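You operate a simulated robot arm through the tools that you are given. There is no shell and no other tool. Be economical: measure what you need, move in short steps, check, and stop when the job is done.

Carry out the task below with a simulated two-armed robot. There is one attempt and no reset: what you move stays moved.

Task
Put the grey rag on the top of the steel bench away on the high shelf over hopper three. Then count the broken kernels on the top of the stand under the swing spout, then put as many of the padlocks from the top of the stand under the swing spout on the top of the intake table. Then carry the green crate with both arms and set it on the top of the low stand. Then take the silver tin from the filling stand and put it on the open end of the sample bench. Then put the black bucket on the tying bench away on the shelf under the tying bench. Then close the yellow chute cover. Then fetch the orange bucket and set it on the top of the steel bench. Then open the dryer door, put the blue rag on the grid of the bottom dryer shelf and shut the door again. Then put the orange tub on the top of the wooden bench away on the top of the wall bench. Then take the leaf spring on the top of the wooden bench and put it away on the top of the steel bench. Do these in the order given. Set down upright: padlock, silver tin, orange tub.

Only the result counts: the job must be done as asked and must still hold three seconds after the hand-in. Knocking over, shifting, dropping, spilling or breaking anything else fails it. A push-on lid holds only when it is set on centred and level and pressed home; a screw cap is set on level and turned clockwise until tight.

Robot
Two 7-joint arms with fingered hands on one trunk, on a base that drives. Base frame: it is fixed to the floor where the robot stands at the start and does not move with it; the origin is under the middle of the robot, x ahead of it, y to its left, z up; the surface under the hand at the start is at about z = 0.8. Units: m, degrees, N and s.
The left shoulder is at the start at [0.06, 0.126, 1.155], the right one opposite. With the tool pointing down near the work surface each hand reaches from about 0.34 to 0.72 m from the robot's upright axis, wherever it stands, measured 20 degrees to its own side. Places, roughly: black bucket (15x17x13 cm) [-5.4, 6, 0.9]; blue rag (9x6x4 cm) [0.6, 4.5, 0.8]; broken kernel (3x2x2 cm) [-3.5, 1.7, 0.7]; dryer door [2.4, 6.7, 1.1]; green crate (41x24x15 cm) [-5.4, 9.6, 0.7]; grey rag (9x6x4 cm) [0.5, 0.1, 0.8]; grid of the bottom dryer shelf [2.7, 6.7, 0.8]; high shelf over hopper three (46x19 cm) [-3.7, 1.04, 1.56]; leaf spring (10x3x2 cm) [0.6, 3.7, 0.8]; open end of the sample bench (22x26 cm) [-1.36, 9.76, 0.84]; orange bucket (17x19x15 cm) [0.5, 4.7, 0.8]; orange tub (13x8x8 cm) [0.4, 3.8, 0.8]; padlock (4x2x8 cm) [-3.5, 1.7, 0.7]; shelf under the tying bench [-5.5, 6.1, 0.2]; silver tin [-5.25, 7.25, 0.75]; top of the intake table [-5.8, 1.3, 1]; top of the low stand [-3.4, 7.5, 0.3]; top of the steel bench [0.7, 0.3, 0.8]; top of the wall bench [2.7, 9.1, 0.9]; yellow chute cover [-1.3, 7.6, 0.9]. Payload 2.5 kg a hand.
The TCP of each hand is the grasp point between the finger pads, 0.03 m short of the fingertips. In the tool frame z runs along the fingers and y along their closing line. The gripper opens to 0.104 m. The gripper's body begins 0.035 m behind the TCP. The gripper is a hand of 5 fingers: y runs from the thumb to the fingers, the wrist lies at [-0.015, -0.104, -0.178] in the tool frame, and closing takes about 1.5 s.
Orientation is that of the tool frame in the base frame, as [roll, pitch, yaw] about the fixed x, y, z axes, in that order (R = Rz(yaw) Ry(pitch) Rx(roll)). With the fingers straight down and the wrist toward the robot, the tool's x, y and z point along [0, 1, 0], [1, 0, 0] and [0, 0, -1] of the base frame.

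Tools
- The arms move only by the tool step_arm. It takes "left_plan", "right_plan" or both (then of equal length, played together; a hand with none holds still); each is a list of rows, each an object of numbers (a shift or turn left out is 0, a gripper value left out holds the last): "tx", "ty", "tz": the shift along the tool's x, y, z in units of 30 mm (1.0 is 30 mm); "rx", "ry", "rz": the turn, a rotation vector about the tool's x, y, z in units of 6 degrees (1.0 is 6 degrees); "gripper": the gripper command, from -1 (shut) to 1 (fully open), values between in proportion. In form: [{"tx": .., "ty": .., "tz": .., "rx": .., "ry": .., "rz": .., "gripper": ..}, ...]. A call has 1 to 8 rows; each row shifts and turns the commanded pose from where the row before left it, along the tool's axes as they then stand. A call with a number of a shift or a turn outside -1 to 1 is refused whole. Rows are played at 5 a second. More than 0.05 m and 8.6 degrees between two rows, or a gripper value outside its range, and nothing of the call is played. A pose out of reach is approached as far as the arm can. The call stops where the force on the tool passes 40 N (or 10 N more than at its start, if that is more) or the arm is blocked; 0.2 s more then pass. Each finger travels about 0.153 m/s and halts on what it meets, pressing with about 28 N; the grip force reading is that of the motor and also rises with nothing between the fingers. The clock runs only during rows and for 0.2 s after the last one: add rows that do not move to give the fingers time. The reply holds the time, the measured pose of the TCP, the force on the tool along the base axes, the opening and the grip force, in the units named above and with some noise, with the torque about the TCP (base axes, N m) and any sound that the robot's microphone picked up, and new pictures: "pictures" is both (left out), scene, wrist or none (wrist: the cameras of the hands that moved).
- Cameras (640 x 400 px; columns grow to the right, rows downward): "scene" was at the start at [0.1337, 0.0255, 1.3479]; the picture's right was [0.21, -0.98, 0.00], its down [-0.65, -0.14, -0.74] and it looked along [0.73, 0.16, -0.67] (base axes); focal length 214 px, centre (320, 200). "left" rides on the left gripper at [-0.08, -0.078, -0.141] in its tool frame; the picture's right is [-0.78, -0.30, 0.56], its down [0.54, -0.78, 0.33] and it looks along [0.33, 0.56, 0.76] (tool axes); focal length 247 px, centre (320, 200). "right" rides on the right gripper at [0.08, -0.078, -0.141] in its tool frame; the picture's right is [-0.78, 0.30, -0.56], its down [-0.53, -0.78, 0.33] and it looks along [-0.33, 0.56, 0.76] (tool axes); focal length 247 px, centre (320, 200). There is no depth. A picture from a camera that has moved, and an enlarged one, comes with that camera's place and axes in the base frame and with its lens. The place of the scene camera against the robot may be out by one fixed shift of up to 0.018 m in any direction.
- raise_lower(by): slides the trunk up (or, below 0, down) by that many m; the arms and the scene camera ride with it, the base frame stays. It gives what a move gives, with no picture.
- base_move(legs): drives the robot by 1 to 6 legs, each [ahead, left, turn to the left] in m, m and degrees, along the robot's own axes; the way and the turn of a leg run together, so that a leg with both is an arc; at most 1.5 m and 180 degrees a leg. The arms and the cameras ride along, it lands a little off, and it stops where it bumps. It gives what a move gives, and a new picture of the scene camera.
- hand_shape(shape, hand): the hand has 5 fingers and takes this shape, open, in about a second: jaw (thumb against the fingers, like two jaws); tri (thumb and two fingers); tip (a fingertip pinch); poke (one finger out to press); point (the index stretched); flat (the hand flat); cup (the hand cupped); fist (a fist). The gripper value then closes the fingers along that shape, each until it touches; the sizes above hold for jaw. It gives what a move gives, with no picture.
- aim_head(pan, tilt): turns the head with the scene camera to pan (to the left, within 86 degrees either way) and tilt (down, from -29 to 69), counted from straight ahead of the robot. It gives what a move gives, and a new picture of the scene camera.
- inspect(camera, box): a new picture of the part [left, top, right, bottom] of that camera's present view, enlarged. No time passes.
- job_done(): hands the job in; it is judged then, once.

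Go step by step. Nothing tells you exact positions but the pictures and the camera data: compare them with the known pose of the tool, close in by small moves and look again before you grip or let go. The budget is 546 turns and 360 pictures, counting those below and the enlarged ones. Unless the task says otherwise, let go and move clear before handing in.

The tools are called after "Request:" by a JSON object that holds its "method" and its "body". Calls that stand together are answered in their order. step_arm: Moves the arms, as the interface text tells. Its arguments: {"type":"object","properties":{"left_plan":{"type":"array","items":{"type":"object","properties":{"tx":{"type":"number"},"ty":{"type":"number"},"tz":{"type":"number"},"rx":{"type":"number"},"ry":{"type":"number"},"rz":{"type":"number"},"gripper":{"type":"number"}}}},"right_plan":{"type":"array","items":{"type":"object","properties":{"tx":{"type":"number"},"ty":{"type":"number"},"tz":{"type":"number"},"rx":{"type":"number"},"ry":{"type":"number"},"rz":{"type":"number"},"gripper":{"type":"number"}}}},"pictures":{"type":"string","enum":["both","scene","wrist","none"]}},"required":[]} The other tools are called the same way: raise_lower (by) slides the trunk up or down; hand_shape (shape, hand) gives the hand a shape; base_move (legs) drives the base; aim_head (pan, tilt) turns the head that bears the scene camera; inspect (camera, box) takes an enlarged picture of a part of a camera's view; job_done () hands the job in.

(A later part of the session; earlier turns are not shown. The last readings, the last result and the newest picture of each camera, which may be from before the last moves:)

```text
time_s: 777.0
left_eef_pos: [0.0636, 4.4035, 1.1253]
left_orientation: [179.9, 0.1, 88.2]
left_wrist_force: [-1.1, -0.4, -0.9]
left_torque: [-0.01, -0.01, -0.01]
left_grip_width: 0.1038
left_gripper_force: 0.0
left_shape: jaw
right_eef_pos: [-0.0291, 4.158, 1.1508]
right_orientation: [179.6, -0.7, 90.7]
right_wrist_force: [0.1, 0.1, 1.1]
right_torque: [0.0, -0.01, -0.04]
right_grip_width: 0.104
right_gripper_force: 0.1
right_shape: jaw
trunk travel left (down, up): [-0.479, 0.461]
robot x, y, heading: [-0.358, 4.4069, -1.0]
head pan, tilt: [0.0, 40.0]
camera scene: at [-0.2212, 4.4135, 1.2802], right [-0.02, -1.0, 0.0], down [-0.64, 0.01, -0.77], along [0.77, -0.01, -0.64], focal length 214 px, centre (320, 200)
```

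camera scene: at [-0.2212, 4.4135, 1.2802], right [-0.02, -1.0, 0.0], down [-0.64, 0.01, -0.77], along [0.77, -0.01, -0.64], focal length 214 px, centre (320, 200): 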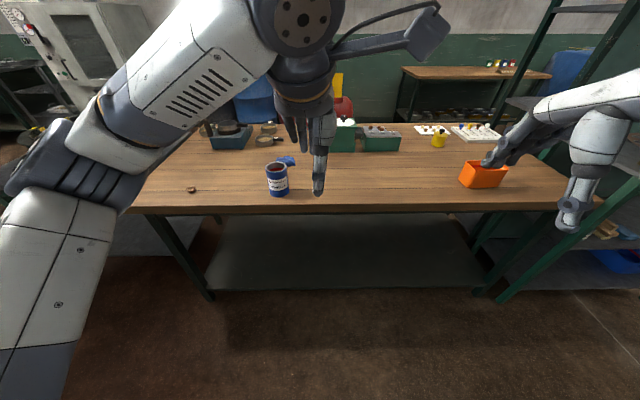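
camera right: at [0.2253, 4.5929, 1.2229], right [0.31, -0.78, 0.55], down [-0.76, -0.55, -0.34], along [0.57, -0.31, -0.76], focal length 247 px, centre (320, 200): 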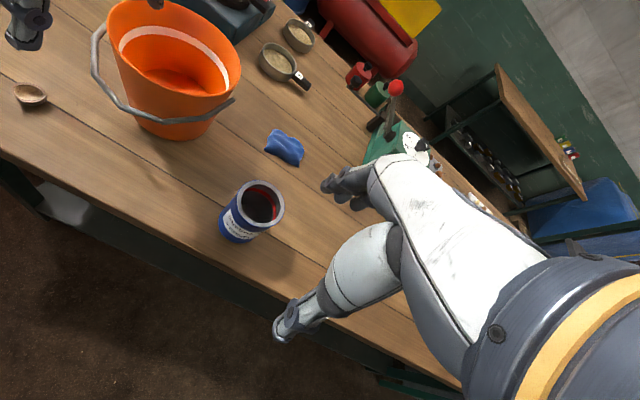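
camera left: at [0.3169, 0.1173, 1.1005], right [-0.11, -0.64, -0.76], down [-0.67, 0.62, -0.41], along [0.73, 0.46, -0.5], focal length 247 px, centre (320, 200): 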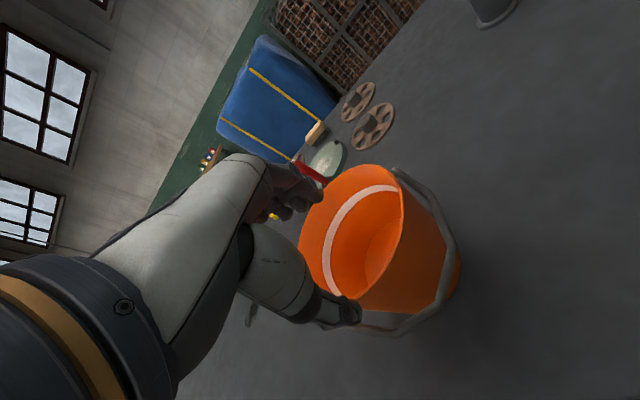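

Request:
{"method": "base_move", "body": {"legs": [[0.44, 0.02, 1]]}}

Request:
{"method": "step_arm", "body": {"left_plan": [{"ty": 0.6, "tx": 0.88}, {"ty": 0.6, "tx": 0.88}, {"ty": 0.6, "tx": 0.88}, {"ty": 0.6, "tx": 0.88}, {"ty": 0.5, "tx": 0.88}], "pictures": "both"}}

```text
time_s: 779.6
left_eef_pos: [0.5004, 4.4287, 1.1253]
left_orientation: [179.9, 0.1, 89.4]
left_wrist_force: [-0.6, 0.5, -0.5]
left_torque: [-0.02, -0.01, 0.02]
left_grip_width: 0.1041
left_gripper_force: 0.0
left_shape: jaw
right_eef_pos: [0.4129, 4.1822, 1.1511]
right_orientation: [179.6, -0.9, 91.8]
right_wrist_force: [-0.8, 0.0, -0.5]
right_torque: [-0.01, 0.0, -0.04]
right_grip_width: 0.1037
right_gripper_force: 0.1
right_shape: jaw
trunk travel left (down, up): [-0.479, 0.461]
robot x, y, heading: [0.0813, 4.4242, 0.1]
head pan, tilt: [0.0, 40.0]
camera scene: at [0.2162, 4.4336, 1.2802], right [0.01, -1.0, 0.0], down [-0.64, 0.0, -0.77], along [0.77, 0.0, -0.64], focal length 214 px, centre (320, 200)
```

scene: 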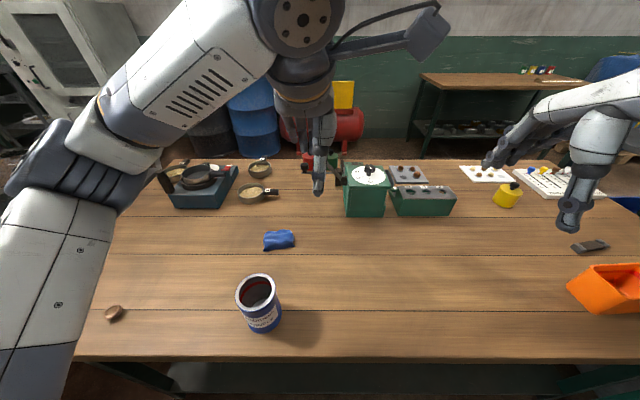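

```text
time_s: 780.8
left_eef_pos: [0.5891, 4.5612, 1.1247]
left_orientation: [180.0, -0.1, 89.2]
left_wrist_force: [1.0, 0.8, 0.5]
left_torque: [0.0, -0.05, 0.02]
left_grip_width: 0.1037
left_gripper_force: 0.0
left_shape: jaw
right_eef_pos: [0.4131, 4.1809, 1.1509]
right_orientation: [179.6, -0.6, 91.8]
right_wrist_force: [-0.8, -0.3, 0.4]
right_torque: [0.0, -0.03, 0.02]
right_grip_width: 0.1037
right_gripper_force: 0.1
right_shape: jaw
trunk travel left (down, up): [-0.479, 0.461]
robot x, y, heading: [0.0823, 4.4255, 0.2]
head pan, tilt: [0.0, 40.0]
camera scene: at [0.216, 4.4337, 1.2802], right [0.01, -1.0, 0.0], down [-0.64, 0.0, -0.77], along [0.77, 0.0, -0.64], focal length 214 px, centre (320, 200)
camera left: at [0.511, 4.4808, 1.2655], right [-0.3, -0.77, -0.56], down [-0.77, 0.54, -0.33], along [0.56, 0.33, -0.76], focal length 247 px, centre (320, 200)
```

scene: 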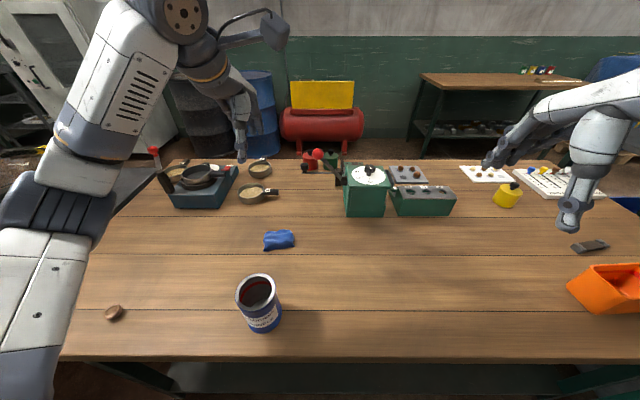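
left: 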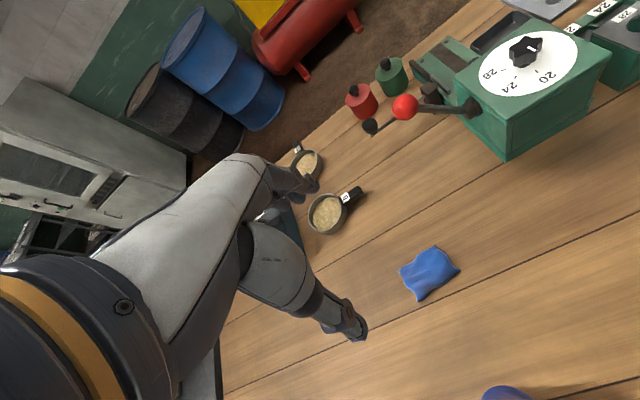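

Rag is at (0.594, 4.543). Lowering the trunk 10 cm and the hand over it.

Request:
{"method": "raise_lower", "body": {"by": -0.1}}

Request:
{"method": "step_arm", "body": {"left_plan": [{"tz": 0.9, "tx": -0.3, "ty": 0.1}, {"tz": 0.9, "tx": -0.3}, {"tz": 0.9}, {"tz": 0.9}, {"tz": 0.9}, {"tz": 0.9}], "pictures": "both"}}

```text
time_s: 782.2
left_eef_pos: [0.589, 4.5601, 1.0233]
left_orientation: [179.8, 0.1, 89.4]
left_wrist_force: [0.0, 0.3, -0.8]
left_torque: [0.01, 0.03, 0.0]
left_grip_width: 0.1037
left_gripper_force: 0.0
left_shape: jaw
right_eef_pos: [0.414, 4.1819, 1.0518]
right_orientation: [179.6, -0.7, 91.7]
right_wrist_force: [0.2, 0.6, -0.2]
right_torque: [0.0, 0.02, -0.02]
right_grip_width: 0.1038
right_gripper_force: 0.2
right_shape: jaw
trunk travel left (down, up): [-0.379, 0.561]
robot x, y, heading: [0.0793, 4.4271, 0.1]
head pan, tilt: [0.0, 40.0]
```

```text
time_s: 783.6
left_eef_pos: [0.592, 4.5418, 0.8633]
left_orientation: [179.8, 0.1, 89.3]
left_wrist_force: [-0.3, -0.3, 0.3]
left_torque: [-0.02, -0.06, 0.01]
left_grip_width: 0.1039
left_gripper_force: 0.0
left_shape: jaw
right_eef_pos: [0.4132, 4.1824, 1.0513]
right_orientation: [179.7, -0.6, 91.8]
right_wrist_force: [-0.1, 0.2, 0.2]
right_torque: [0.0, -0.02, 0.0]
right_grip_width: 0.1038
right_gripper_force: 0.0
right_shape: jaw
trunk travel left (down, up): [-0.379, 0.561]
robot x, y, heading: [0.078, 4.4287, 0.3]
head pan, tilt: [0.0, 40.0]
camera scene: at [0.216, 4.4336, 1.1803], right [0.01, -1.0, 0.0], down [-0.64, 0.0, -0.77], along [0.77, 0.0, -0.64], focal length 214 px, centre (320, 200)
camera left: at [0.5132, 4.4628, 1.0046], right [-0.3, -0.77, -0.56], down [-0.77, 0.54, -0.34], along [0.56, 0.33, -0.76], focal length 247 px, centre (320, 200)
```

scene: 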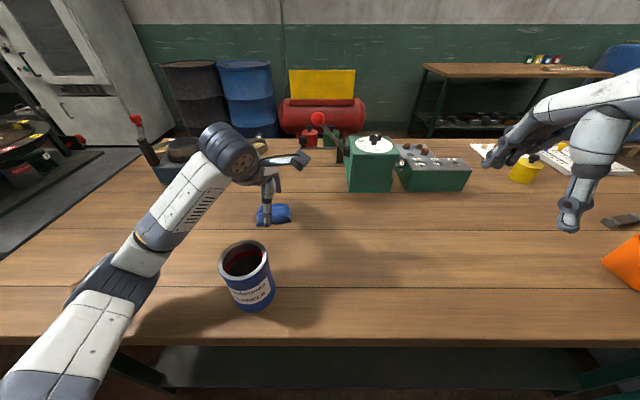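
left: 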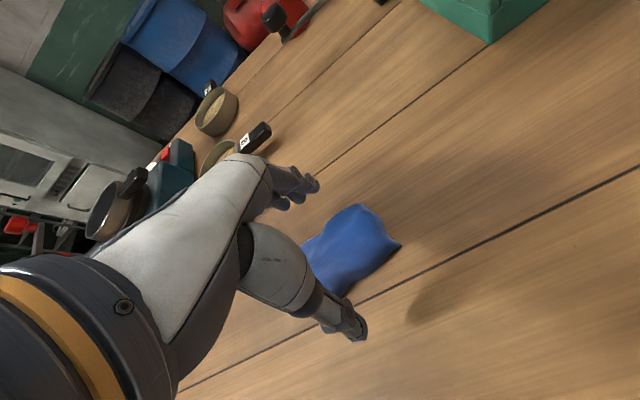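

Same picture as with the grey rag. Final descent and closing.

Request:
{"method": "step_arm", "body": {"left_plan": [{"tx": -0.25, "tz": 0.3}, {"tz": 0.3}, {"tz": 0.25}, {"gripper": -1}, {"gripper": -1}, {}, {}, {}], "pictures": "none"}}

Request:
{"method": "step_arm", "body": {"left_plan": [{}, {}, {}, {"tz": -0.7}, {"tz": -0.7}, {"tz": -0.7}, {"tz": -0.7}], "pictures": "wrist"}}

```text
time_s: 785.4
left_eef_pos: [0.5916, 4.5341, 0.838]
left_orientation: [179.9, 0.2, 89.3]
left_wrist_force: [-0.2, 0.2, -0.1]
left_torque: [0.01, 0.01, -0.02]
left_grip_width: 0.0541
left_gripper_force: 27.3
left_shape: jaw
right_eef_pos: [0.4129, 4.1824, 1.0511]
right_orientation: [179.7, -0.8, 91.8]
right_wrist_force: [0.8, 0.2, 0.2]
right_torque: [-0.02, 0.01, 0.01]
right_grip_width: 0.1037
right_gripper_force: 0.1
right_shape: jaw
trunk travel left (down, up): [-0.379, 0.561]
robot x, y, heading: [0.081, 4.424, 0.0]
head pan, tilt: [0.0, 40.0]
```

```text
time_s: 787.0
left_eef_pos: [0.5936, 4.5351, 0.921]
left_orientation: [179.9, 0.1, 89.4]
left_wrist_force: [0.0, -0.1, -0.2]
left_torque: [-0.01, 0.02, 0.03]
left_grip_width: 0.0541
left_gripper_force: 28.0
left_shape: jaw
right_eef_pos: [0.4132, 4.1811, 1.0518]
right_orientation: [179.6, -0.8, 91.8]
right_wrist_force: [-1.0, -0.2, 0.6]
right_torque: [0.01, 0.03, 0.01]
right_grip_width: 0.1039
right_gripper_force: 0.1
right_shape: jaw
trunk travel left (down, up): [-0.379, 0.561]
robot x, y, heading: [0.0743, 4.426, 0.3]
head pan, tilt: [0.0, 40.0]
camera left: at [0.5143, 4.4543, 1.063], right [-0.3, -0.77, -0.56], down [-0.77, 0.54, -0.33], along [0.56, 0.33, -0.76], focal length 247 px, centre (320, 200)
```

left: 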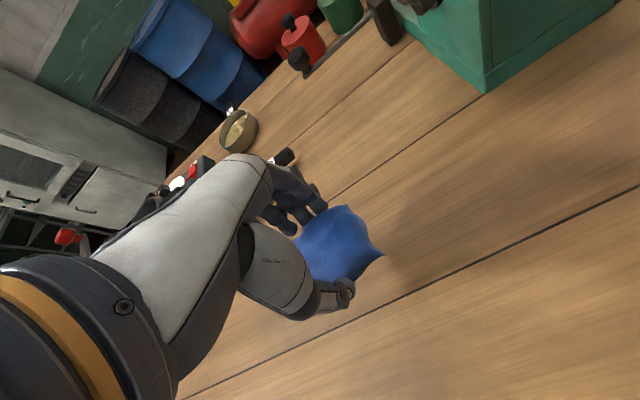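

Rag held. Raising, and driving to the dryer.

Request:
{"method": "raise_lower", "body": {"by": 0.18}}

Request:
{"method": "base_move", "body": {"legs": [[-0.4, 0, 0], [0, 0, 90], [1.1, 0, 0], [1.05, 0, 0], [0, 0, -90], [1.3, 0, 0]]}}

Request:
{"method": "aim_head", "body": {"pan": 0, "tilt": 20}}

```text
time_s: 789.0
left_eef_pos: [0.5921, 4.5346, 1.101]
left_orientation: [179.9, 0.1, 89.5]
left_wrist_force: [0.0, -0.2, -0.9]
left_torque: [0.02, -0.02, -0.01]
left_grip_width: 0.0543
left_gripper_force: 28.0
left_shape: jaw
right_eef_pos: [0.4123, 4.1802, 1.2307]
right_orientation: [179.5, -0.8, 91.8]
right_wrist_force: [1.1, 0.4, 1.3]
right_torque: [0.02, 0.0, -0.01]
right_grip_width: 0.1041
right_gripper_force: 0.2
right_shape: jaw
trunk travel left (down, up): [-0.559, 0.381]
robot x, y, heading: [0.0773, 4.4266, 0.6]
head pan, tilt: [0.0, 40.0]
```

```text
time_s: 815.6
left_eef_pos: [1.5116, 6.6818, 1.1008]
left_orientation: [179.9, 0.1, 88.4]
left_wrist_force: [-0.3, -0.3, -0.1]
left_torque: [-0.02, 0.02, 0.01]
left_grip_width: 0.0536
left_gripper_force: 28.7
left_shape: jaw
right_eef_pos: [1.3248, 6.3322, 1.231]
right_orientation: [179.6, -0.7, 90.9]
right_wrist_force: [-0.5, -0.8, 0.4]
right_torque: [0.03, -0.02, 0.0]
right_grip_width: 0.1039
right_gripper_force: 0.2
right_shape: jaw
trunk travel left (down, up): [-0.559, 0.381]
robot x, y, heading: [0.9937, 6.5842, -0.6]
head pan, tilt: [0.0, 40.0]
camera scene: at [1.1316, 6.5869, 1.3602], right [-0.01, -1.0, 0.0], down [-0.64, 0.01, -0.77], along [0.77, -0.01, -0.64], focal length 214 px, centre (320, 200)
```

scene: 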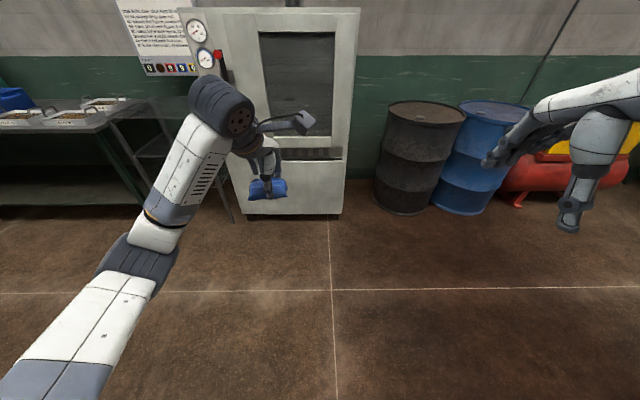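

```text
time_s: 816.4
left_eef_pos: [1.5115, 6.681, 1.1027]
left_orientation: [179.8, 0.1, 88.6]
left_wrist_force: [0.1, 0.1, -0.9]
left_torque: [0.01, 0.0, -0.01]
left_grip_width: 0.0536
left_gripper_force: 28.1
left_shape: jaw
right_eef_pos: [1.3241, 6.3324, 1.2317]
right_orientation: [179.6, -0.6, 90.9]
right_wrist_force: [0.6, -0.6, -0.5]
right_torque: [-0.01, -0.02, 0.02]
right_grip_width: 0.1038
right_gripper_force: 0.1
right_shape: jaw
trunk travel left (down, up): [-0.559, 0.381]
robot x, y, heading: [0.9941, 6.5854, -0.4]
head pan, tilt: [0.0, 20.0]
camera scene: at [1.1395, 6.5868, 1.3916], right [-0.01, -1.0, 0.0], down [-0.34, 0.0, -0.94], along [0.94, -0.01, -0.34], focal length 214 px, centre (320, 200)
```

scene: 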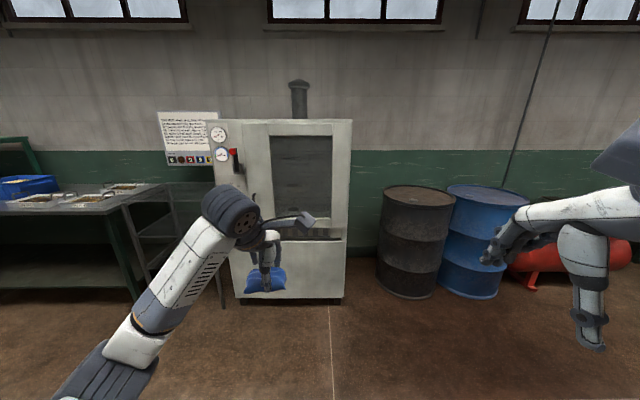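

Request:
{"method": "inspect", "body": {"camera": "scene", "box": [190, 100, 370, 310]}}

```text
1.90 times, centred on (280, 205) of scene
camera zoom: at [1.1395, 6.5868, 1.3916], right [-0.01, -1.0, 0.0], down [-0.34, 0.0, -0.94], along [0.94, -0.01, -0.34], focal length 408 px, centre (396, 190)
```

zoom: 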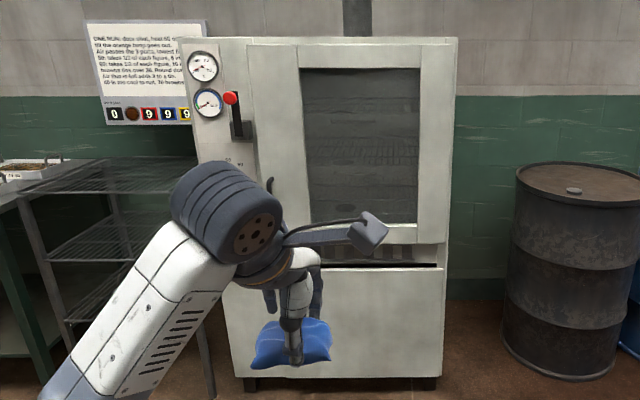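

The door (z 0.75–1.39, y 6.41–7.05) seems hinged on the right with a handle at the left, around y≈6.99. I'll shift left for an unobstructed look.

Request:
{"method": "step_arm", "body": {"left_plan": [{"tx": 0.9, "ty": -0.4}, {"tx": 0.9, "ty": -0.4}, {"tx": 0.9, "ty": -0.4}, {"tx": 0.9, "ty": -0.4}, {"tx": 0.9, "ty": -0.4}], "pictures": "none"}}

Request:
{"method": "base_move", "body": {"legs": [[0.5, 0.3, 0.5]]}}

Request:
{"method": "aim_head", "body": {"pan": 0, "tilt": 25}}

```text
time_s: 817.6
left_eef_pos: [1.4533, 6.818, 1.1018]
left_orientation: [179.7, 0.2, 88.5]
left_wrist_force: [0.2, 0.2, 0.2]
left_torque: [-0.04, 0.03, 0.01]
left_grip_width: 0.0536
left_gripper_force: 27.9
left_shape: jaw
right_eef_pos: [1.3244, 6.3322, 1.2314]
right_orientation: [179.7, -0.7, 90.8]
right_wrist_force: [0.7, 0.5, -0.9]
right_torque: [0.03, -0.01, -0.04]
right_grip_width: 0.1037
right_gripper_force: 0.1
right_shape: jaw
trunk travel left (down, up): [-0.559, 0.381]
robot x, y, heading: [0.9954, 6.5778, -0.8]
head pan, tilt: [0.0, 20.0]
```

```text
time_s: 820.9
left_eef_pos: [1.9511, 7.1275, 1.1019]
left_orientation: [179.8, 0.1, 89.6]
left_wrist_force: [-0.6, 0.4, -0.2]
left_torque: [-0.03, 0.03, 0.0]
left_grip_width: 0.0537
left_gripper_force: 28.1
left_shape: jaw
right_eef_pos: [1.8308, 6.6381, 1.2309]
right_orientation: [179.6, -0.8, 91.9]
right_wrist_force: [-0.4, 0.4, -0.5]
right_torque: [0.01, -0.01, 0.02]
right_grip_width: 0.1041
right_gripper_force: 0.0
right_shape: jaw
trunk travel left (down, up): [-0.559, 0.381]
robot x, y, heading: [1.4922, 6.8847, 0.6]
head pan, tilt: [0.0, 20.0]
camera scene: at [1.6409, 6.8903, 1.3916], right [0.01, -1.0, 0.0], down [-0.34, 0.0, -0.94], along [0.94, 0.01, -0.34], focal length 214 px, centre (320, 200)
```

scene: 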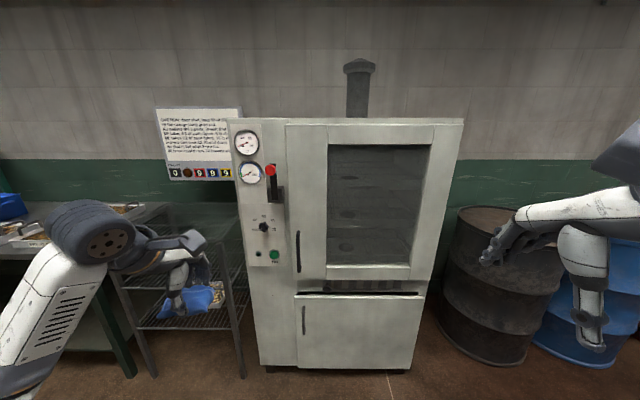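

```text
time_s: 821.6
left_eef_pos: [1.9503, 7.1283, 1.1029]
left_orientation: [179.8, 0.1, 89.5]
left_wrist_force: [-0.4, -1.2, -0.5]
left_torque: [0.03, -0.02, -0.01]
left_grip_width: 0.0534
left_gripper_force: 28.5
left_shape: jaw
right_eef_pos: [1.8296, 6.638, 1.2316]
right_orientation: [179.6, -0.7, 92.0]
right_wrist_force: [-0.1, 0.1, 0.3]
right_torque: [-0.01, -0.03, 0.01]
right_grip_width: 0.1039
right_gripper_force: 0.1
right_shape: jaw
trunk travel left (down, up): [-0.559, 0.381]
robot x, y, heading: [1.496, 6.8803, 0.2]
head pan, tilt: [0.0, 25.0]
camera scene: at [1.6396, 6.8901, 1.3836], right [0.01, -1.0, 0.0], down [-0.42, 0.0, -0.91], along [0.91, 0.01, -0.42], focal length 214 px, centre (320, 200)
```

scene: 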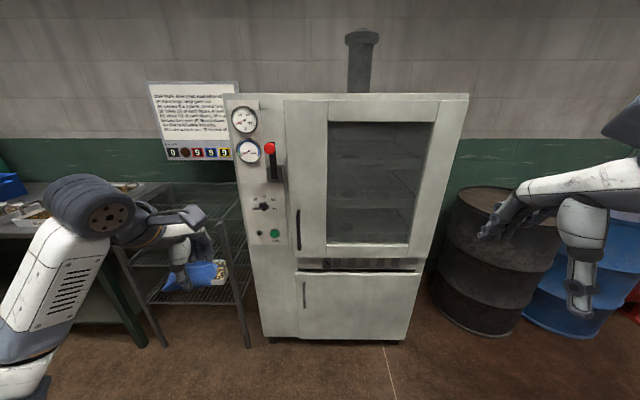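

The handle is a slim vertical bar at y≈6.985, z 0.83–1.02; the shelves inside are close together, so I want the fingers pointing forward. Testing whether the left hand can turn palm-in and then tilt its fingers forward.

Request:
{"method": "base_move", "body": {"legs": [[-0.25, 0, 0]]}}

Request:
{"method": "step_arm", "body": {"left_plan": [{"rz": 1}, {"rz": 1}, {"rz": 1}, {"rz": 1}, {"rz": 1}, {"rz": 1}, {"rz": 1}, {"rz": 1}], "pictures": "none"}}

Request:
{"method": "step_arm", "body": {"left_plan": [{"rz": 1}, {"rz": 1}, {"rz": 1}, {"rz": 1}, {"rz": 1}, {"rz": 1}, {"rz": 1}], "pictures": "none"}}

Request:
{"method": "step_arm", "body": {"left_plan": [{"ry": 1}, {"ry": 1}, {"ry": 1}, {"ry": 1}, {"ry": 1}, {"ry": 1}, {"ry": 1}, {"ry": 1}], "pictures": "scene"}}

```text
time_s: 823.4
left_eef_pos: [1.7004, 7.126, 1.1018]
left_orientation: [179.7, 0.2, 89.5]
left_wrist_force: [0.0, -0.2, -0.5]
left_torque: [0.01, 0.0, -0.01]
left_grip_width: 0.0535
left_gripper_force: 27.9
left_shape: jaw
right_eef_pos: [1.5794, 6.6368, 1.2317]
right_orientation: [179.7, -0.8, 92.0]
right_wrist_force: [-0.4, 0.2, -0.1]
right_torque: [0.02, -0.01, -0.02]
right_grip_width: 0.1038
right_gripper_force: 0.0
right_shape: jaw
trunk travel left (down, up): [-0.559, 0.381]
robot x, y, heading: [1.2463, 6.878, 0.4]
head pan, tilt: [0.0, 25.0]
camera scene: at [1.3888, 6.8883, 1.3836], right [0.01, -1.0, 0.0], down [-0.42, 0.0, -0.91], along [0.91, 0.01, -0.42], focal length 214 px, centre (320, 200)
```

scene: 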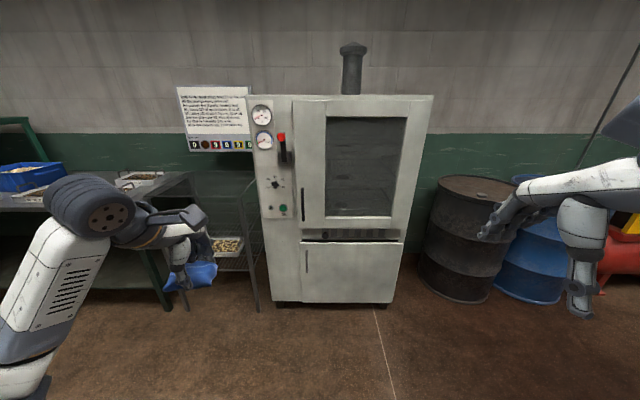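

```text
time_s: 825.2
left_eef_pos: [1.7004, 7.1246, 1.101]
left_orientation: [179.8, -0.1, 41.3]
left_wrist_force: [-0.9, -1.3, -0.8]
left_torque: [-0.02, 0.03, -0.02]
left_grip_width: 0.0534
left_gripper_force: 27.8
left_shape: jaw
right_eef_pos: [1.5801, 6.636, 1.2315]
right_orientation: [179.6, -0.7, 91.8]
right_wrist_force: [0.2, -0.1, -0.2]
right_torque: [0.04, -0.04, -0.02]
right_grip_width: 0.1042
right_gripper_force: 0.0
right_shape: jaw
trunk travel left (down, up): [-0.559, 0.381]
robot x, y, heading: [1.2426, 6.8777, 0.3]
head pan, tilt: [0.0, 25.0]
```

```text
time_s: 826.8
left_eef_pos: [1.7006, 7.1254, 1.1016]
left_orientation: [179.9, -0.1, -0.6]
left_wrist_force: [-0.2, -0.2, -1.0]
left_torque: [-0.02, -0.01, 0.0]
left_grip_width: 0.0537
left_gripper_force: 27.9
left_shape: jaw
right_eef_pos: [1.579, 6.6358, 1.2314]
right_orientation: [179.7, -0.7, 91.9]
right_wrist_force: [-0.1, 0.2, -0.3]
right_torque: [0.02, 0.01, -0.02]
right_grip_width: 0.1041
right_gripper_force: 0.0
right_shape: jaw
trunk travel left (down, up): [-0.559, 0.381]
robot x, y, heading: [1.2441, 6.8796, 0.6]
head pan, tilt: [0.0, 25.0]
```

```text
time_s: 828.6
left_eef_pos: [1.7007, 7.1244, 1.1001]
left_orientation: [-179.9, -48.3, -0.6]
left_wrist_force: [0.8, -0.5, -0.4]
left_torque: [0.04, 0.0, -0.03]
left_grip_width: 0.0533
left_gripper_force: 27.9
left_shape: jaw
right_eef_pos: [1.5796, 6.6362, 1.2308]
right_orientation: [179.6, -0.8, 91.9]
right_wrist_force: [-0.3, 0.7, 0.1]
right_torque: [0.02, 0.01, -0.02]
right_grip_width: 0.1041
right_gripper_force: 0.1
right_shape: jaw
trunk travel left (down, up): [-0.559, 0.381]
robot x, y, heading: [1.2427, 6.8806, 0.2]
head pan, tilt: [0.0, 25.0]
camera scene: at [1.3893, 6.8884, 1.3836], right [0.01, -1.0, 0.0], down [-0.42, 0.0, -0.91], along [0.91, 0.01, -0.42], focal length 214 px, centre (320, 200)
```

scene: 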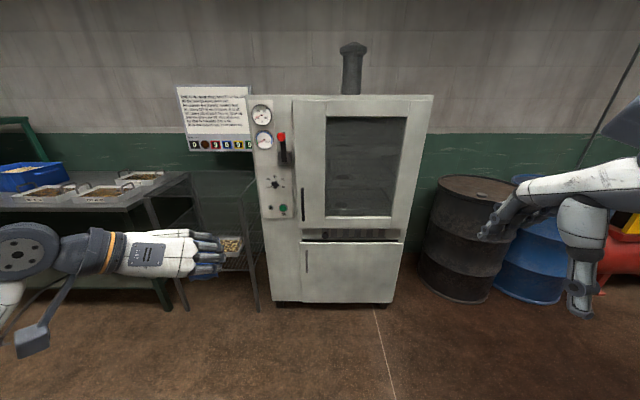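

The left hand manages it easily. Mirroring with the right hand from a matching position.

Request:
{"method": "step_arm", "body": {"right_plan": [{"ty": 0.8, "tz": 0.88}, {"ty": 0.8, "tz": 0.88}, {"ty": 0.8, "tz": 0.88}, {"ty": 0.8, "tz": 0.88}, {"ty": 0.8, "tz": 0.88}], "pictures": "none"}}

Request:
{"method": "step_arm", "body": {"right_plan": [{"rz": -1}, {"rz": -1}, {"rz": -1}, {"rz": -1}, {"rz": -1}, {"rz": -1}, {"rz": -1}, {"rz": -1}], "pictures": "none"}}

Request:
{"method": "step_arm", "body": {"right_plan": [{"rz": -1}, {"rz": -1}, {"rz": -1}, {"rz": -1}, {"rz": -1}, {"rz": -1}, {"rz": -1}], "pictures": "none"}}

```text
time_s: 829.8
left_eef_pos: [1.7006, 7.1252, 1.1007]
left_orientation: [179.8, -48.0, -0.3]
left_wrist_force: [0.4, -0.3, -0.7]
left_torque: [0.0, 0.01, -0.03]
left_grip_width: 0.0534
left_gripper_force: 27.3
left_shape: jaw
right_eef_pos: [1.7, 6.6413, 1.1]
right_orientation: [179.6, -0.8, 91.9]
right_wrist_force: [0.0, 0.0, 0.0]
right_torque: [-0.02, -0.01, -0.05]
right_grip_width: 0.1039
right_gripper_force: 0.0
right_shape: jaw
trunk travel left (down, up): [-0.559, 0.381]
robot x, y, heading: [1.245, 6.8781, 0.3]
head pan, tilt: [0.0, 25.0]
```

```text
time_s: 831.6
left_eef_pos: [1.7006, 7.1248, 1.1009]
left_orientation: [179.9, -48.1, -0.4]
left_wrist_force: [-0.2, 0.2, -0.4]
left_torque: [0.03, 0.01, -0.01]
left_grip_width: 0.0534
left_gripper_force: 27.8
left_shape: jaw
right_eef_pos: [1.6952, 6.6465, 1.1005]
right_orientation: [179.2, 0.4, 120.5]
right_wrist_force: [-0.2, -0.5, -0.6]
right_torque: [0.03, -0.02, 0.05]
right_grip_width: 0.1041
right_gripper_force: 0.1
right_shape: jaw
right hand out of reach, approached as far as the arm can: row 5, 6, 7, 8
trunk travel left (down, up): [-0.559, 0.381]
robot x, y, heading: [1.2494, 6.8809, 0.5]
head pan, tilt: [0.0, 25.0]
```

```text
time_s: 833.2
left_eef_pos: [1.6994, 7.1258, 1.1012]
left_orientation: [179.9, -48.2, -0.4]
left_wrist_force: [-0.2, 0.0, -0.2]
left_torque: [0.01, 0.02, 0.01]
left_grip_width: 0.0533
left_gripper_force: 28.2
left_shape: jaw
right_eef_pos: [1.6946, 6.6468, 1.102]
right_orientation: [179.2, 0.5, 120.5]
right_wrist_force: [0.7, 0.1, -0.3]
right_torque: [-0.01, -0.03, 0.01]
right_grip_width: 0.1037
right_gripper_force: 0.0
right_shape: jaw
right hand out of reach, approached as far as the arm can: row 1, 2, 3, 4, 5, 6, 7
trunk travel left (down, up): [-0.559, 0.381]
robot x, y, heading: [1.2478, 6.8802, 0.3]
head pan, tilt: [0.0, 25.0]
```

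The right arm can't mirror from this posture; trying its other rotation (which worked at the crate).

Request:
{"method": "step_arm", "body": {"right_plan": [{"rz": 1}, {"rz": 1}, {"rz": 1}, {"rz": 1}, {"rz": 1}, {"rz": 1}, {"rz": 1}, {"rz": 1}], "pictures": "none"}}

Request:
{"method": "step_arm", "body": {"right_plan": [{"rz": 1}, {"rz": 1}, {"rz": 1}, {"rz": 1}, {"rz": 1}, {"rz": 1}, {"rz": 1}, {"rz": 1}], "pictures": "none"}}

Request:
{"method": "step_arm", "body": {"right_plan": [{"rz": 1}, {"rz": 1}, {"rz": 1}, {"rz": 1}, {"ry": 1}, {"ry": 1}, {"ry": 1}, {"ry": 1}], "pictures": "scene"}}

```text
time_s: 835.0
left_eef_pos: [1.7003, 7.1263, 1.101]
left_orientation: [180.0, -48.1, -0.5]
left_wrist_force: [0.0, 0.4, 0.2]
left_torque: [-0.01, -0.02, -0.01]
left_grip_width: 0.0536
left_gripper_force: 28.4
left_shape: jaw
right_eef_pos: [1.6949, 6.6457, 1.0994]
right_orientation: [179.1, -0.3, 72.4]
right_wrist_force: [1.3, 0.3, -0.4]
right_torque: [0.01, 0.0, 0.0]
right_grip_width: 0.1037
right_gripper_force: 0.1
right_shape: jaw
trunk travel left (down, up): [-0.559, 0.381]
robot x, y, heading: [1.2446, 6.8801, 0.4]
head pan, tilt: [0.0, 25.0]
```

```text
time_s: 836.8
left_eef_pos: [1.7002, 7.1258, 1.1012]
left_orientation: [179.8, -48.1, -0.4]
left_wrist_force: [-0.8, -0.8, 0.5]
left_torque: [0.0, 0.03, -0.04]
left_grip_width: 0.0533
left_gripper_force: 28.1
left_shape: jaw
right_eef_pos: [1.6963, 6.646, 1.1012]
right_orientation: [179.6, -0.7, 24.4]
right_wrist_force: [-0.1, -0.6, 0.5]
right_torque: [0.0, 0.0, 0.02]
right_grip_width: 0.1041
right_gripper_force: 0.1
right_shape: jaw
trunk travel left (down, up): [-0.559, 0.381]
robot x, y, heading: [1.2447, 6.8783, 0.4]
head pan, tilt: [0.0, 25.0]
```

```text
time_s: 838.6
left_eef_pos: [1.6999, 7.125, 1.1013]
left_orientation: [-180.0, -48.2, -0.6]
left_wrist_force: [0.5, -0.5, 0.0]
left_torque: [-0.01, 0.03, 0.01]
left_grip_width: 0.0532
left_gripper_force: 27.7
left_shape: jaw
right_eef_pos: [1.6957, 6.6472, 1.1006]
right_orientation: [179.9, -25.1, 0.6]
right_wrist_force: [0.4, -0.4, 0.4]
right_torque: [0.0, 0.01, -0.02]
right_grip_width: 0.1038
right_gripper_force: 0.1
right_shape: jaw
trunk travel left (down, up): [-0.559, 0.381]
robot x, y, heading: [1.2462, 6.877, -0.0]
head pan, tilt: [0.0, 25.0]
camera scene: at [1.3893, 6.8882, 1.3836], right [0.01, -1.0, 0.0], down [-0.42, 0.0, -0.91], along [0.91, 0.01, -0.42], focal length 214 px, centre (320, 200)
```

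scene: 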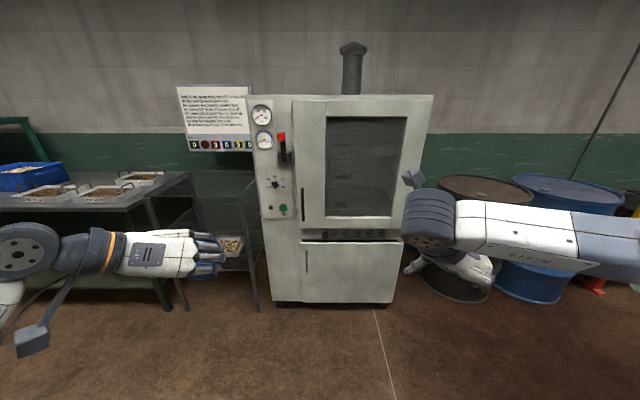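

Works. Tilting the right hand's fingers forward the rest of the way.

Request:
{"method": "step_arm", "body": {"right_plan": [{"ry": 1}, {"ry": 1}, {"ry": 1}, {"ry": 1}, {"ry": 1}, {"ry": 1}, {"ry": 1}, {"ry": 1}], "left_plan": [{"ty": -0.2}, {"ty": -0.2}, {}, {}, {}, {}, {}, {}], "pictures": "both"}}

```text
time_s: 840.4
left_eef_pos: [1.6992, 7.1378, 1.1024]
left_orientation: [179.8, -48.1, -0.2]
left_wrist_force: [-0.2, -0.4, -0.1]
left_torque: [0.04, 0.01, -0.04]
left_grip_width: 0.0534
left_gripper_force: 28.0
left_shape: jaw
right_eef_pos: [1.6954, 6.6465, 1.1021]
right_orientation: [-179.8, -73.2, 0.3]
right_wrist_force: [-0.6, -0.4, -0.1]
right_torque: [0.01, -0.03, 0.01]
right_grip_width: 0.1038
right_gripper_force: 0.0
right_shape: jaw
trunk travel left (down, up): [-0.559, 0.381]
robot x, y, heading: [1.2453, 6.8814, 0.5]
head pan, tilt: [0.0, 25.0]
camera scene: at [1.3894, 6.8884, 1.3836], right [0.01, -1.0, 0.0], down [-0.42, 0.0, -0.91], along [0.91, 0.01, -0.42], focal length 214 px, centre (320, 200)
camera right: at [1.5832, 6.7229, 1.2198], right [-0.76, -0.3, -0.58], down [0.16, 0.78, -0.61], along [0.64, -0.55, -0.54], focal length 247 px, centre (320, 200)
camera left: at [1.5423, 7.216, 1.1361], right [-0.1, 0.3, -0.95], down [0.61, 0.77, 0.18], along [0.78, -0.56, -0.26], focal length 247 px, centre (320, 200)
```

scene: 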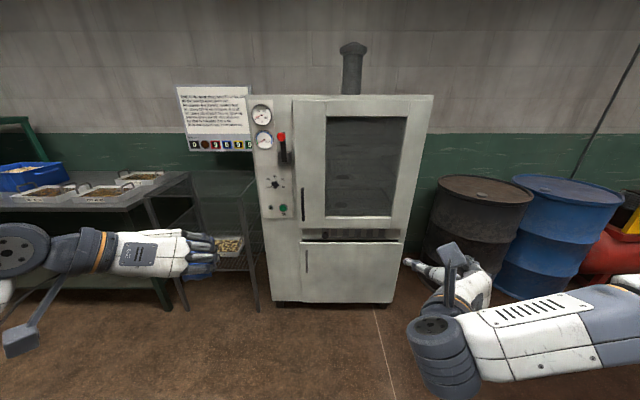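
right: 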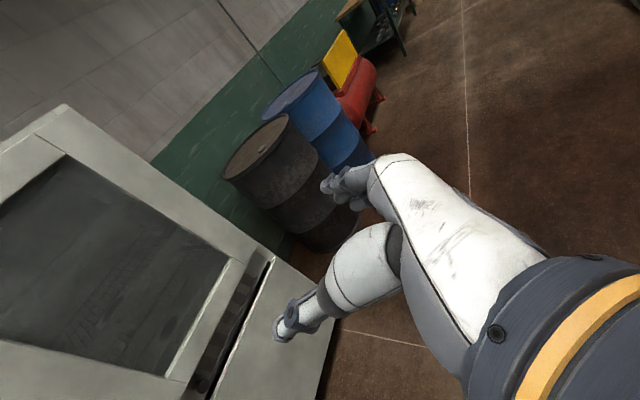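
left: 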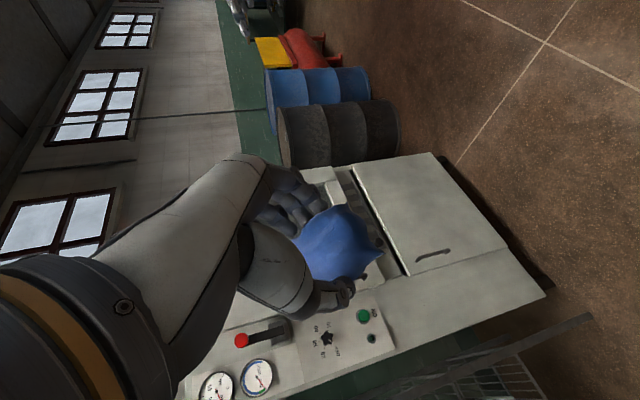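

Both hands point forward. Repositioning them and lowering the trunk so the right hand is at handle height, then approaching.

Request:
{"method": "step_arm", "body": {"right_plan": [{"ty": -0.8}, {"ty": -0.8}, {"ty": -0.8}, {"ty": -0.8}, {"ty": -0.8}, {"ty": -0.7}], "left_plan": [{"tx": -0.4, "tz": -0.45}, {"tx": -0.4, "tz": -0.45}, {"tx": -0.4, "tz": -0.45}, {"tx": -0.4, "tz": -0.45}, {"tx": -0.4, "tz": -0.45}, {}], "pictures": "none"}}

Request:
{"method": "raise_lower", "body": {"by": -0.17}}

Request:
{"method": "base_move", "body": {"legs": [[0.45, 0.2, 0]]}}

Request:
{"method": "step_arm", "body": {"right_plan": [{}], "pictures": "wrist"}}

```text
time_s: 841.8
left_eef_pos: [1.6096, 7.1386, 1.0999]
left_orientation: [179.9, -48.0, -0.4]
left_wrist_force: [-0.4, -0.4, -0.9]
left_torque: [-0.01, 0.01, 0.01]
left_grip_width: 0.0536
left_gripper_force: 27.3
left_shape: jaw
right_eef_pos: [1.6948, 6.7874, 1.1015]
right_orientation: [179.9, -72.9, 0.6]
right_wrist_force: [-0.6, -0.3, -0.2]
right_torque: [-0.01, -0.01, 0.0]
right_grip_width: 0.1041
right_gripper_force: 0.1
right_shape: jaw
trunk travel left (down, up): [-0.559, 0.381]
robot x, y, heading: [1.2471, 6.8776, 0.4]
head pan, tilt: [0.0, 25.0]
```

```text
time_s: 843.8
left_eef_pos: [1.6103, 7.1388, 0.9319]
left_orientation: [179.8, -48.1, -0.4]
left_wrist_force: [0.2, -0.7, -0.2]
left_torque: [0.02, 0.01, 0.0]
left_grip_width: 0.0536
left_gripper_force: 28.0
left_shape: jaw
right_eef_pos: [1.6941, 6.7874, 0.9307]
right_orientation: [-179.8, -72.8, 0.4]
right_wrist_force: [-0.3, -0.2, -0.1]
right_torque: [0.02, -0.02, -0.01]
right_grip_width: 0.1041
right_gripper_force: 0.1
right_shape: jaw
trunk travel left (down, up): [-0.389, 0.551]
robot x, y, heading: [1.2421, 6.8812, 0.2]
head pan, tilt: [0.0, 25.0]
```

```text
time_s: 846.7
left_eef_pos: [2.0605, 7.3438, 0.9305]
left_orientation: [179.9, -48.2, -0.1]
left_wrist_force: [0.5, 0.4, -1.2]
left_torque: [-0.04, 0.01, 0.04]
left_grip_width: 0.0535
left_gripper_force: 28.0
left_shape: jaw
right_eef_pos: [2.1474, 6.9927, 0.9332]
right_orientation: [180.0, -72.9, 0.9]
right_wrist_force: [-1.0, 0.1, -0.1]
right_torque: [-0.01, -0.02, 0.01]
right_grip_width: 0.1039
right_gripper_force: 0.0
right_shape: jaw
trunk travel left (down, up): [-0.389, 0.551]
robot x, y, heading: [1.6965, 7.0816, 0.5]
head pan, tilt: [0.0, 25.0]
camera scene: at [1.8421, 7.0919, 1.2136], right [0.01, -1.0, 0.0], down [-0.42, -0.01, -0.91], along [0.91, 0.01, -0.42], focal length 214 px, centre (320, 200)
```

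scene: 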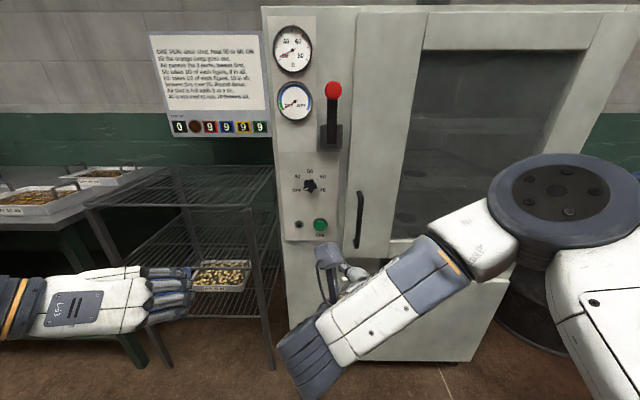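

```text
time_s: 847.1
left_eef_pos: [2.0609, 7.3446, 0.9302]
left_orientation: [179.8, -48.2, -0.1]
left_wrist_force: [-0.6, 0.0, -0.3]
left_torque: [0.01, 0.01, 0.0]
left_grip_width: 0.0534
left_gripper_force: 27.7
left_shape: jaw
right_eef_pos: [2.1472, 6.9932, 0.9312]
right_orientation: [-179.9, -72.9, 0.7]
right_wrist_force: [0.2, -0.2, -1.0]
right_torque: [-0.02, 0.02, 0.0]
right_grip_width: 0.104
right_gripper_force: 0.1
right_shape: jaw
trunk travel left (down, up): [-0.389, 0.551]
robot x, y, heading: [1.6988, 7.0824, 0.6]
head pan, tilt: [0.0, 25.0]
camera right: at [2.0347, 7.0686, 1.0498], right [-0.76, -0.31, -0.58], down [0.15, 0.78, -0.61], along [0.64, -0.55, -0.54], focal length 247 px, centre (320, 200)
```

right: 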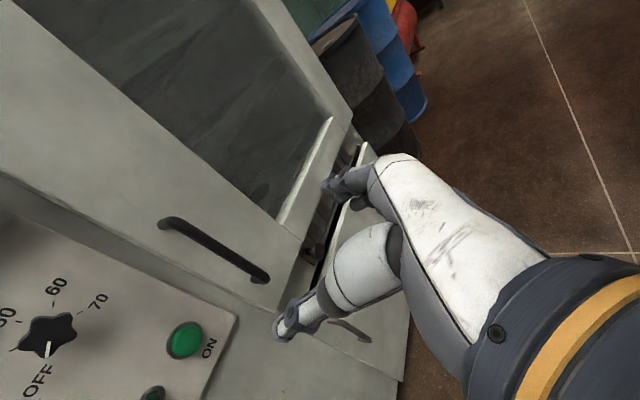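

Handle bar triangulated at about (2.36, 6.985, z 0.855–0.97). Moving forward and checking.

Request:
{"method": "base_move", "body": {"legs": [[0.15, 0, -0.5]]}}

Request:
{"method": "step_arm", "body": {"right_plan": [{}], "pictures": "wrist"}}

```text
time_s: 848.5
left_eef_pos: [2.2117, 7.3418, 0.9313]
left_orientation: [179.9, -48.3, -0.7]
left_wrist_force: [-0.2, 0.3, -0.1]
left_torque: [-0.01, 0.05, -0.03]
left_grip_width: 0.0533
left_gripper_force: 28.1
left_shape: jaw
right_eef_pos: [2.2959, 6.9901, 0.9313]
right_orientation: [179.9, -73.0, 0.2]
right_wrist_force: [0.6, 0.2, -0.2]
right_torque: [-0.02, 0.03, -0.04]
right_grip_width: 0.1038
right_gripper_force: 0.1
right_shape: jaw
trunk travel left (down, up): [-0.389, 0.551]
robot x, y, heading: [1.8483, 7.0853, 0.4]
head pan, tilt: [0.0, 25.0]
camera scene: at [1.9906, 7.0916, 1.2135], right [0.0, -1.0, 0.0], down [-0.42, 0.0, -0.91], along [0.91, 0.0, -0.42], focal length 214 px, centre (320, 200)
```

scene: 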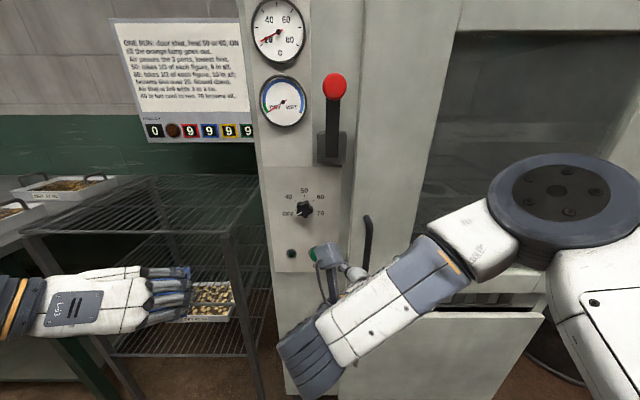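

```text
time_s: 848.9
left_eef_pos: [2.2123, 7.3412, 0.931]
left_orientation: [179.8, -48.3, -0.6]
left_wrist_force: [0.5, 0.3, -0.2]
left_torque: [0.03, -0.01, -0.02]
left_grip_width: 0.0535
left_gripper_force: 27.9
left_shape: jaw
right_eef_pos: [2.2951, 6.9892, 0.9322]
right_orientation: [179.8, -73.0, 0.4]
right_wrist_force: [-0.1, 0.5, -0.2]
right_torque: [-0.03, -0.02, 0.03]
right_grip_width: 0.1041
right_gripper_force: 0.0
right_shape: jaw
trunk travel left (down, up): [-0.389, 0.551]
robot x, y, heading: [1.8452, 7.0828, 0.1]
head pan, tilt: [0.0, 25.0]
camera right: at [2.1831, 7.0662, 1.0499], right [-0.76, -0.3, -0.58], down [0.16, 0.78, -0.61], along [0.63, -0.55, -0.54], focal length 247 px, centre (320, 200)
```

right: 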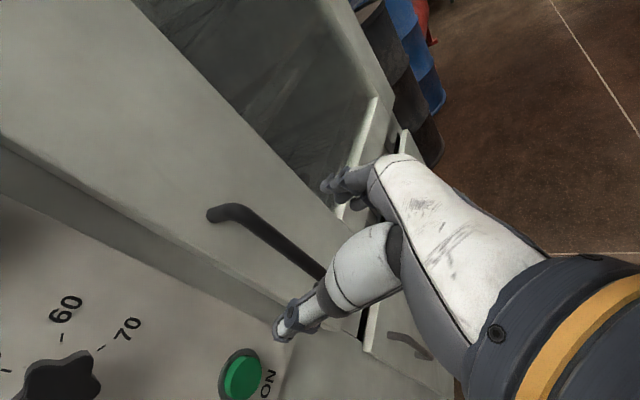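

Bar at x≈2.358. Advancing the open hand around it.

Request:
{"method": "step_arm", "body": {"right_plan": [{"tz": 0.7}, {"tz": 0.7}, {"tz": 0.65}], "pictures": "wrist"}}

```text
time_s: 849.6
left_eef_pos: [2.212, 7.3419, 0.9305]
left_orientation: [179.8, -48.2, -0.7]
left_wrist_force: [0.3, 0.3, 0.1]
left_torque: [-0.01, -0.01, 0.0]
left_grip_width: 0.0535
left_gripper_force: 27.7
left_shape: jaw
right_eef_pos: [2.3549, 6.9899, 0.9143]
right_orientation: [179.9, -73.0, 0.3]
right_wrist_force: [0.1, 0.0, -0.1]
right_torque: [-0.02, 0.02, 0.05]
right_grip_width: 0.104
right_gripper_force: 0.1
right_shape: jaw
trunk travel left (down, up): [-0.389, 0.551]
robot x, y, heading: [1.8468, 7.0818, 0.1]
head pan, tilt: [0.0, 25.0]
camera right: at [2.2432, 7.0663, 1.0317], right [-0.76, -0.3, -0.58], down [0.16, 0.78, -0.61], along [0.63, -0.55, -0.54], focal length 247 px, centre (320, 200)
```

right: 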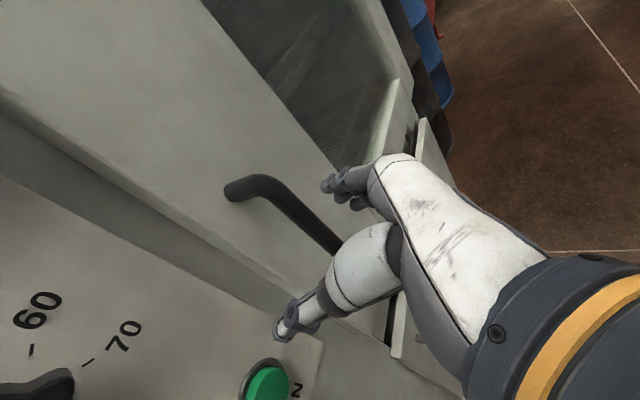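

The bar lies between thumb and fingers. Closing.

Request:
{"method": "step_arm", "body": {"right_plan": [{"gripper": 0.4}, {"gripper": -0.2}, {"gripper": -0.7}, {"gripper": -1}, {}, {}, {}], "pictures": "wrist"}}

```text
time_s: 851.2
left_eef_pos: [2.212, 7.3391, 0.9305]
left_orientation: [179.9, -48.2, -0.8]
left_wrist_force: [0.0, -0.4, -0.6]
left_torque: [-0.03, -0.01, 0.02]
left_grip_width: 0.0535
left_gripper_force: 28.3
left_shape: jaw
right_eef_pos: [2.3552, 6.9882, 0.9144]
right_orientation: [179.9, -72.9, 0.2]
right_wrist_force: [0.2, -8.4, -0.9]
right_torque: [-0.15, 0.16, -0.27]
right_grip_width: 0.0116
right_gripper_force: 27.7
right_shape: jaw
trunk travel left (down, up): [-0.389, 0.551]
robot x, y, heading: [1.8467, 7.0794, 0.4]
head pan, tilt: [0.0, 25.0]
camera right: at [2.2432, 7.0655, 1.0316], right [-0.76, -0.3, -0.58], down [0.16, 0.78, -0.61], along [0.63, -0.55, -0.54], focal length 247 px, centre (320, 200)
```

right: 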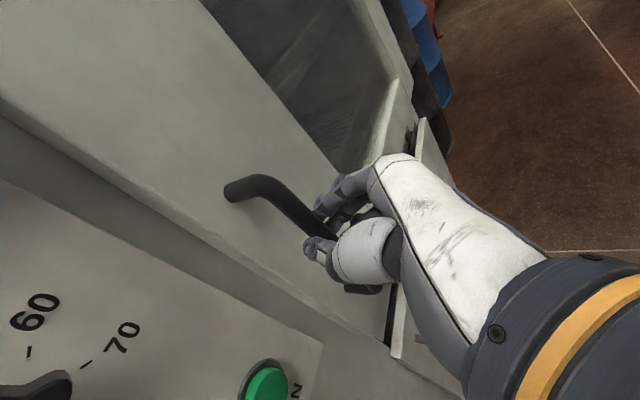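

Bar gripped. Pulling gently to test the latch.

Request:
{"method": "step_arm", "body": {"right_plan": [{"tz": -0.48, "tx": -0.145}, {"tz": -0.48, "tx": -0.145}, {"tz": -0.48, "tx": -0.145}, {"tz": -0.48, "tx": -0.145}], "pictures": "wrist"}}

```text
time_s: 852.2
left_eef_pos: [2.2127, 7.3396, 0.9319]
left_orientation: [-179.8, -48.1, -0.9]
left_wrist_force: [-0.6, 0.7, -0.7]
left_torque: [0.04, 0.01, 0.01]
left_grip_width: 0.0534
left_gripper_force: 27.8
left_shape: jaw
right_eef_pos: [2.295, 6.9843, 0.9125]
right_orientation: [179.8, -72.9, 0.1]
right_wrist_force: [2.2, -22.3, -2.4]
right_torque: [-0.23, 0.13, -0.44]
right_grip_width: 0.0146
right_gripper_force: 28.1
right_shape: jaw
trunk travel left (down, up): [-0.389, 0.551]
robot x, y, heading: [1.8455, 7.0858, -0.1]
head pan, tilt: [0.0, 25.0]
camera right: at [2.1837, 7.0628, 1.0317], right [-0.76, -0.3, -0.58], down [0.16, 0.78, -0.61], along [0.63, -0.56, -0.54], focal length 247 px, centre (320, 200)
```

right: 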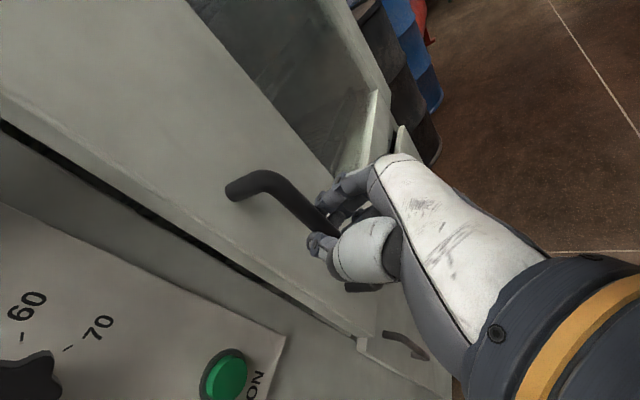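

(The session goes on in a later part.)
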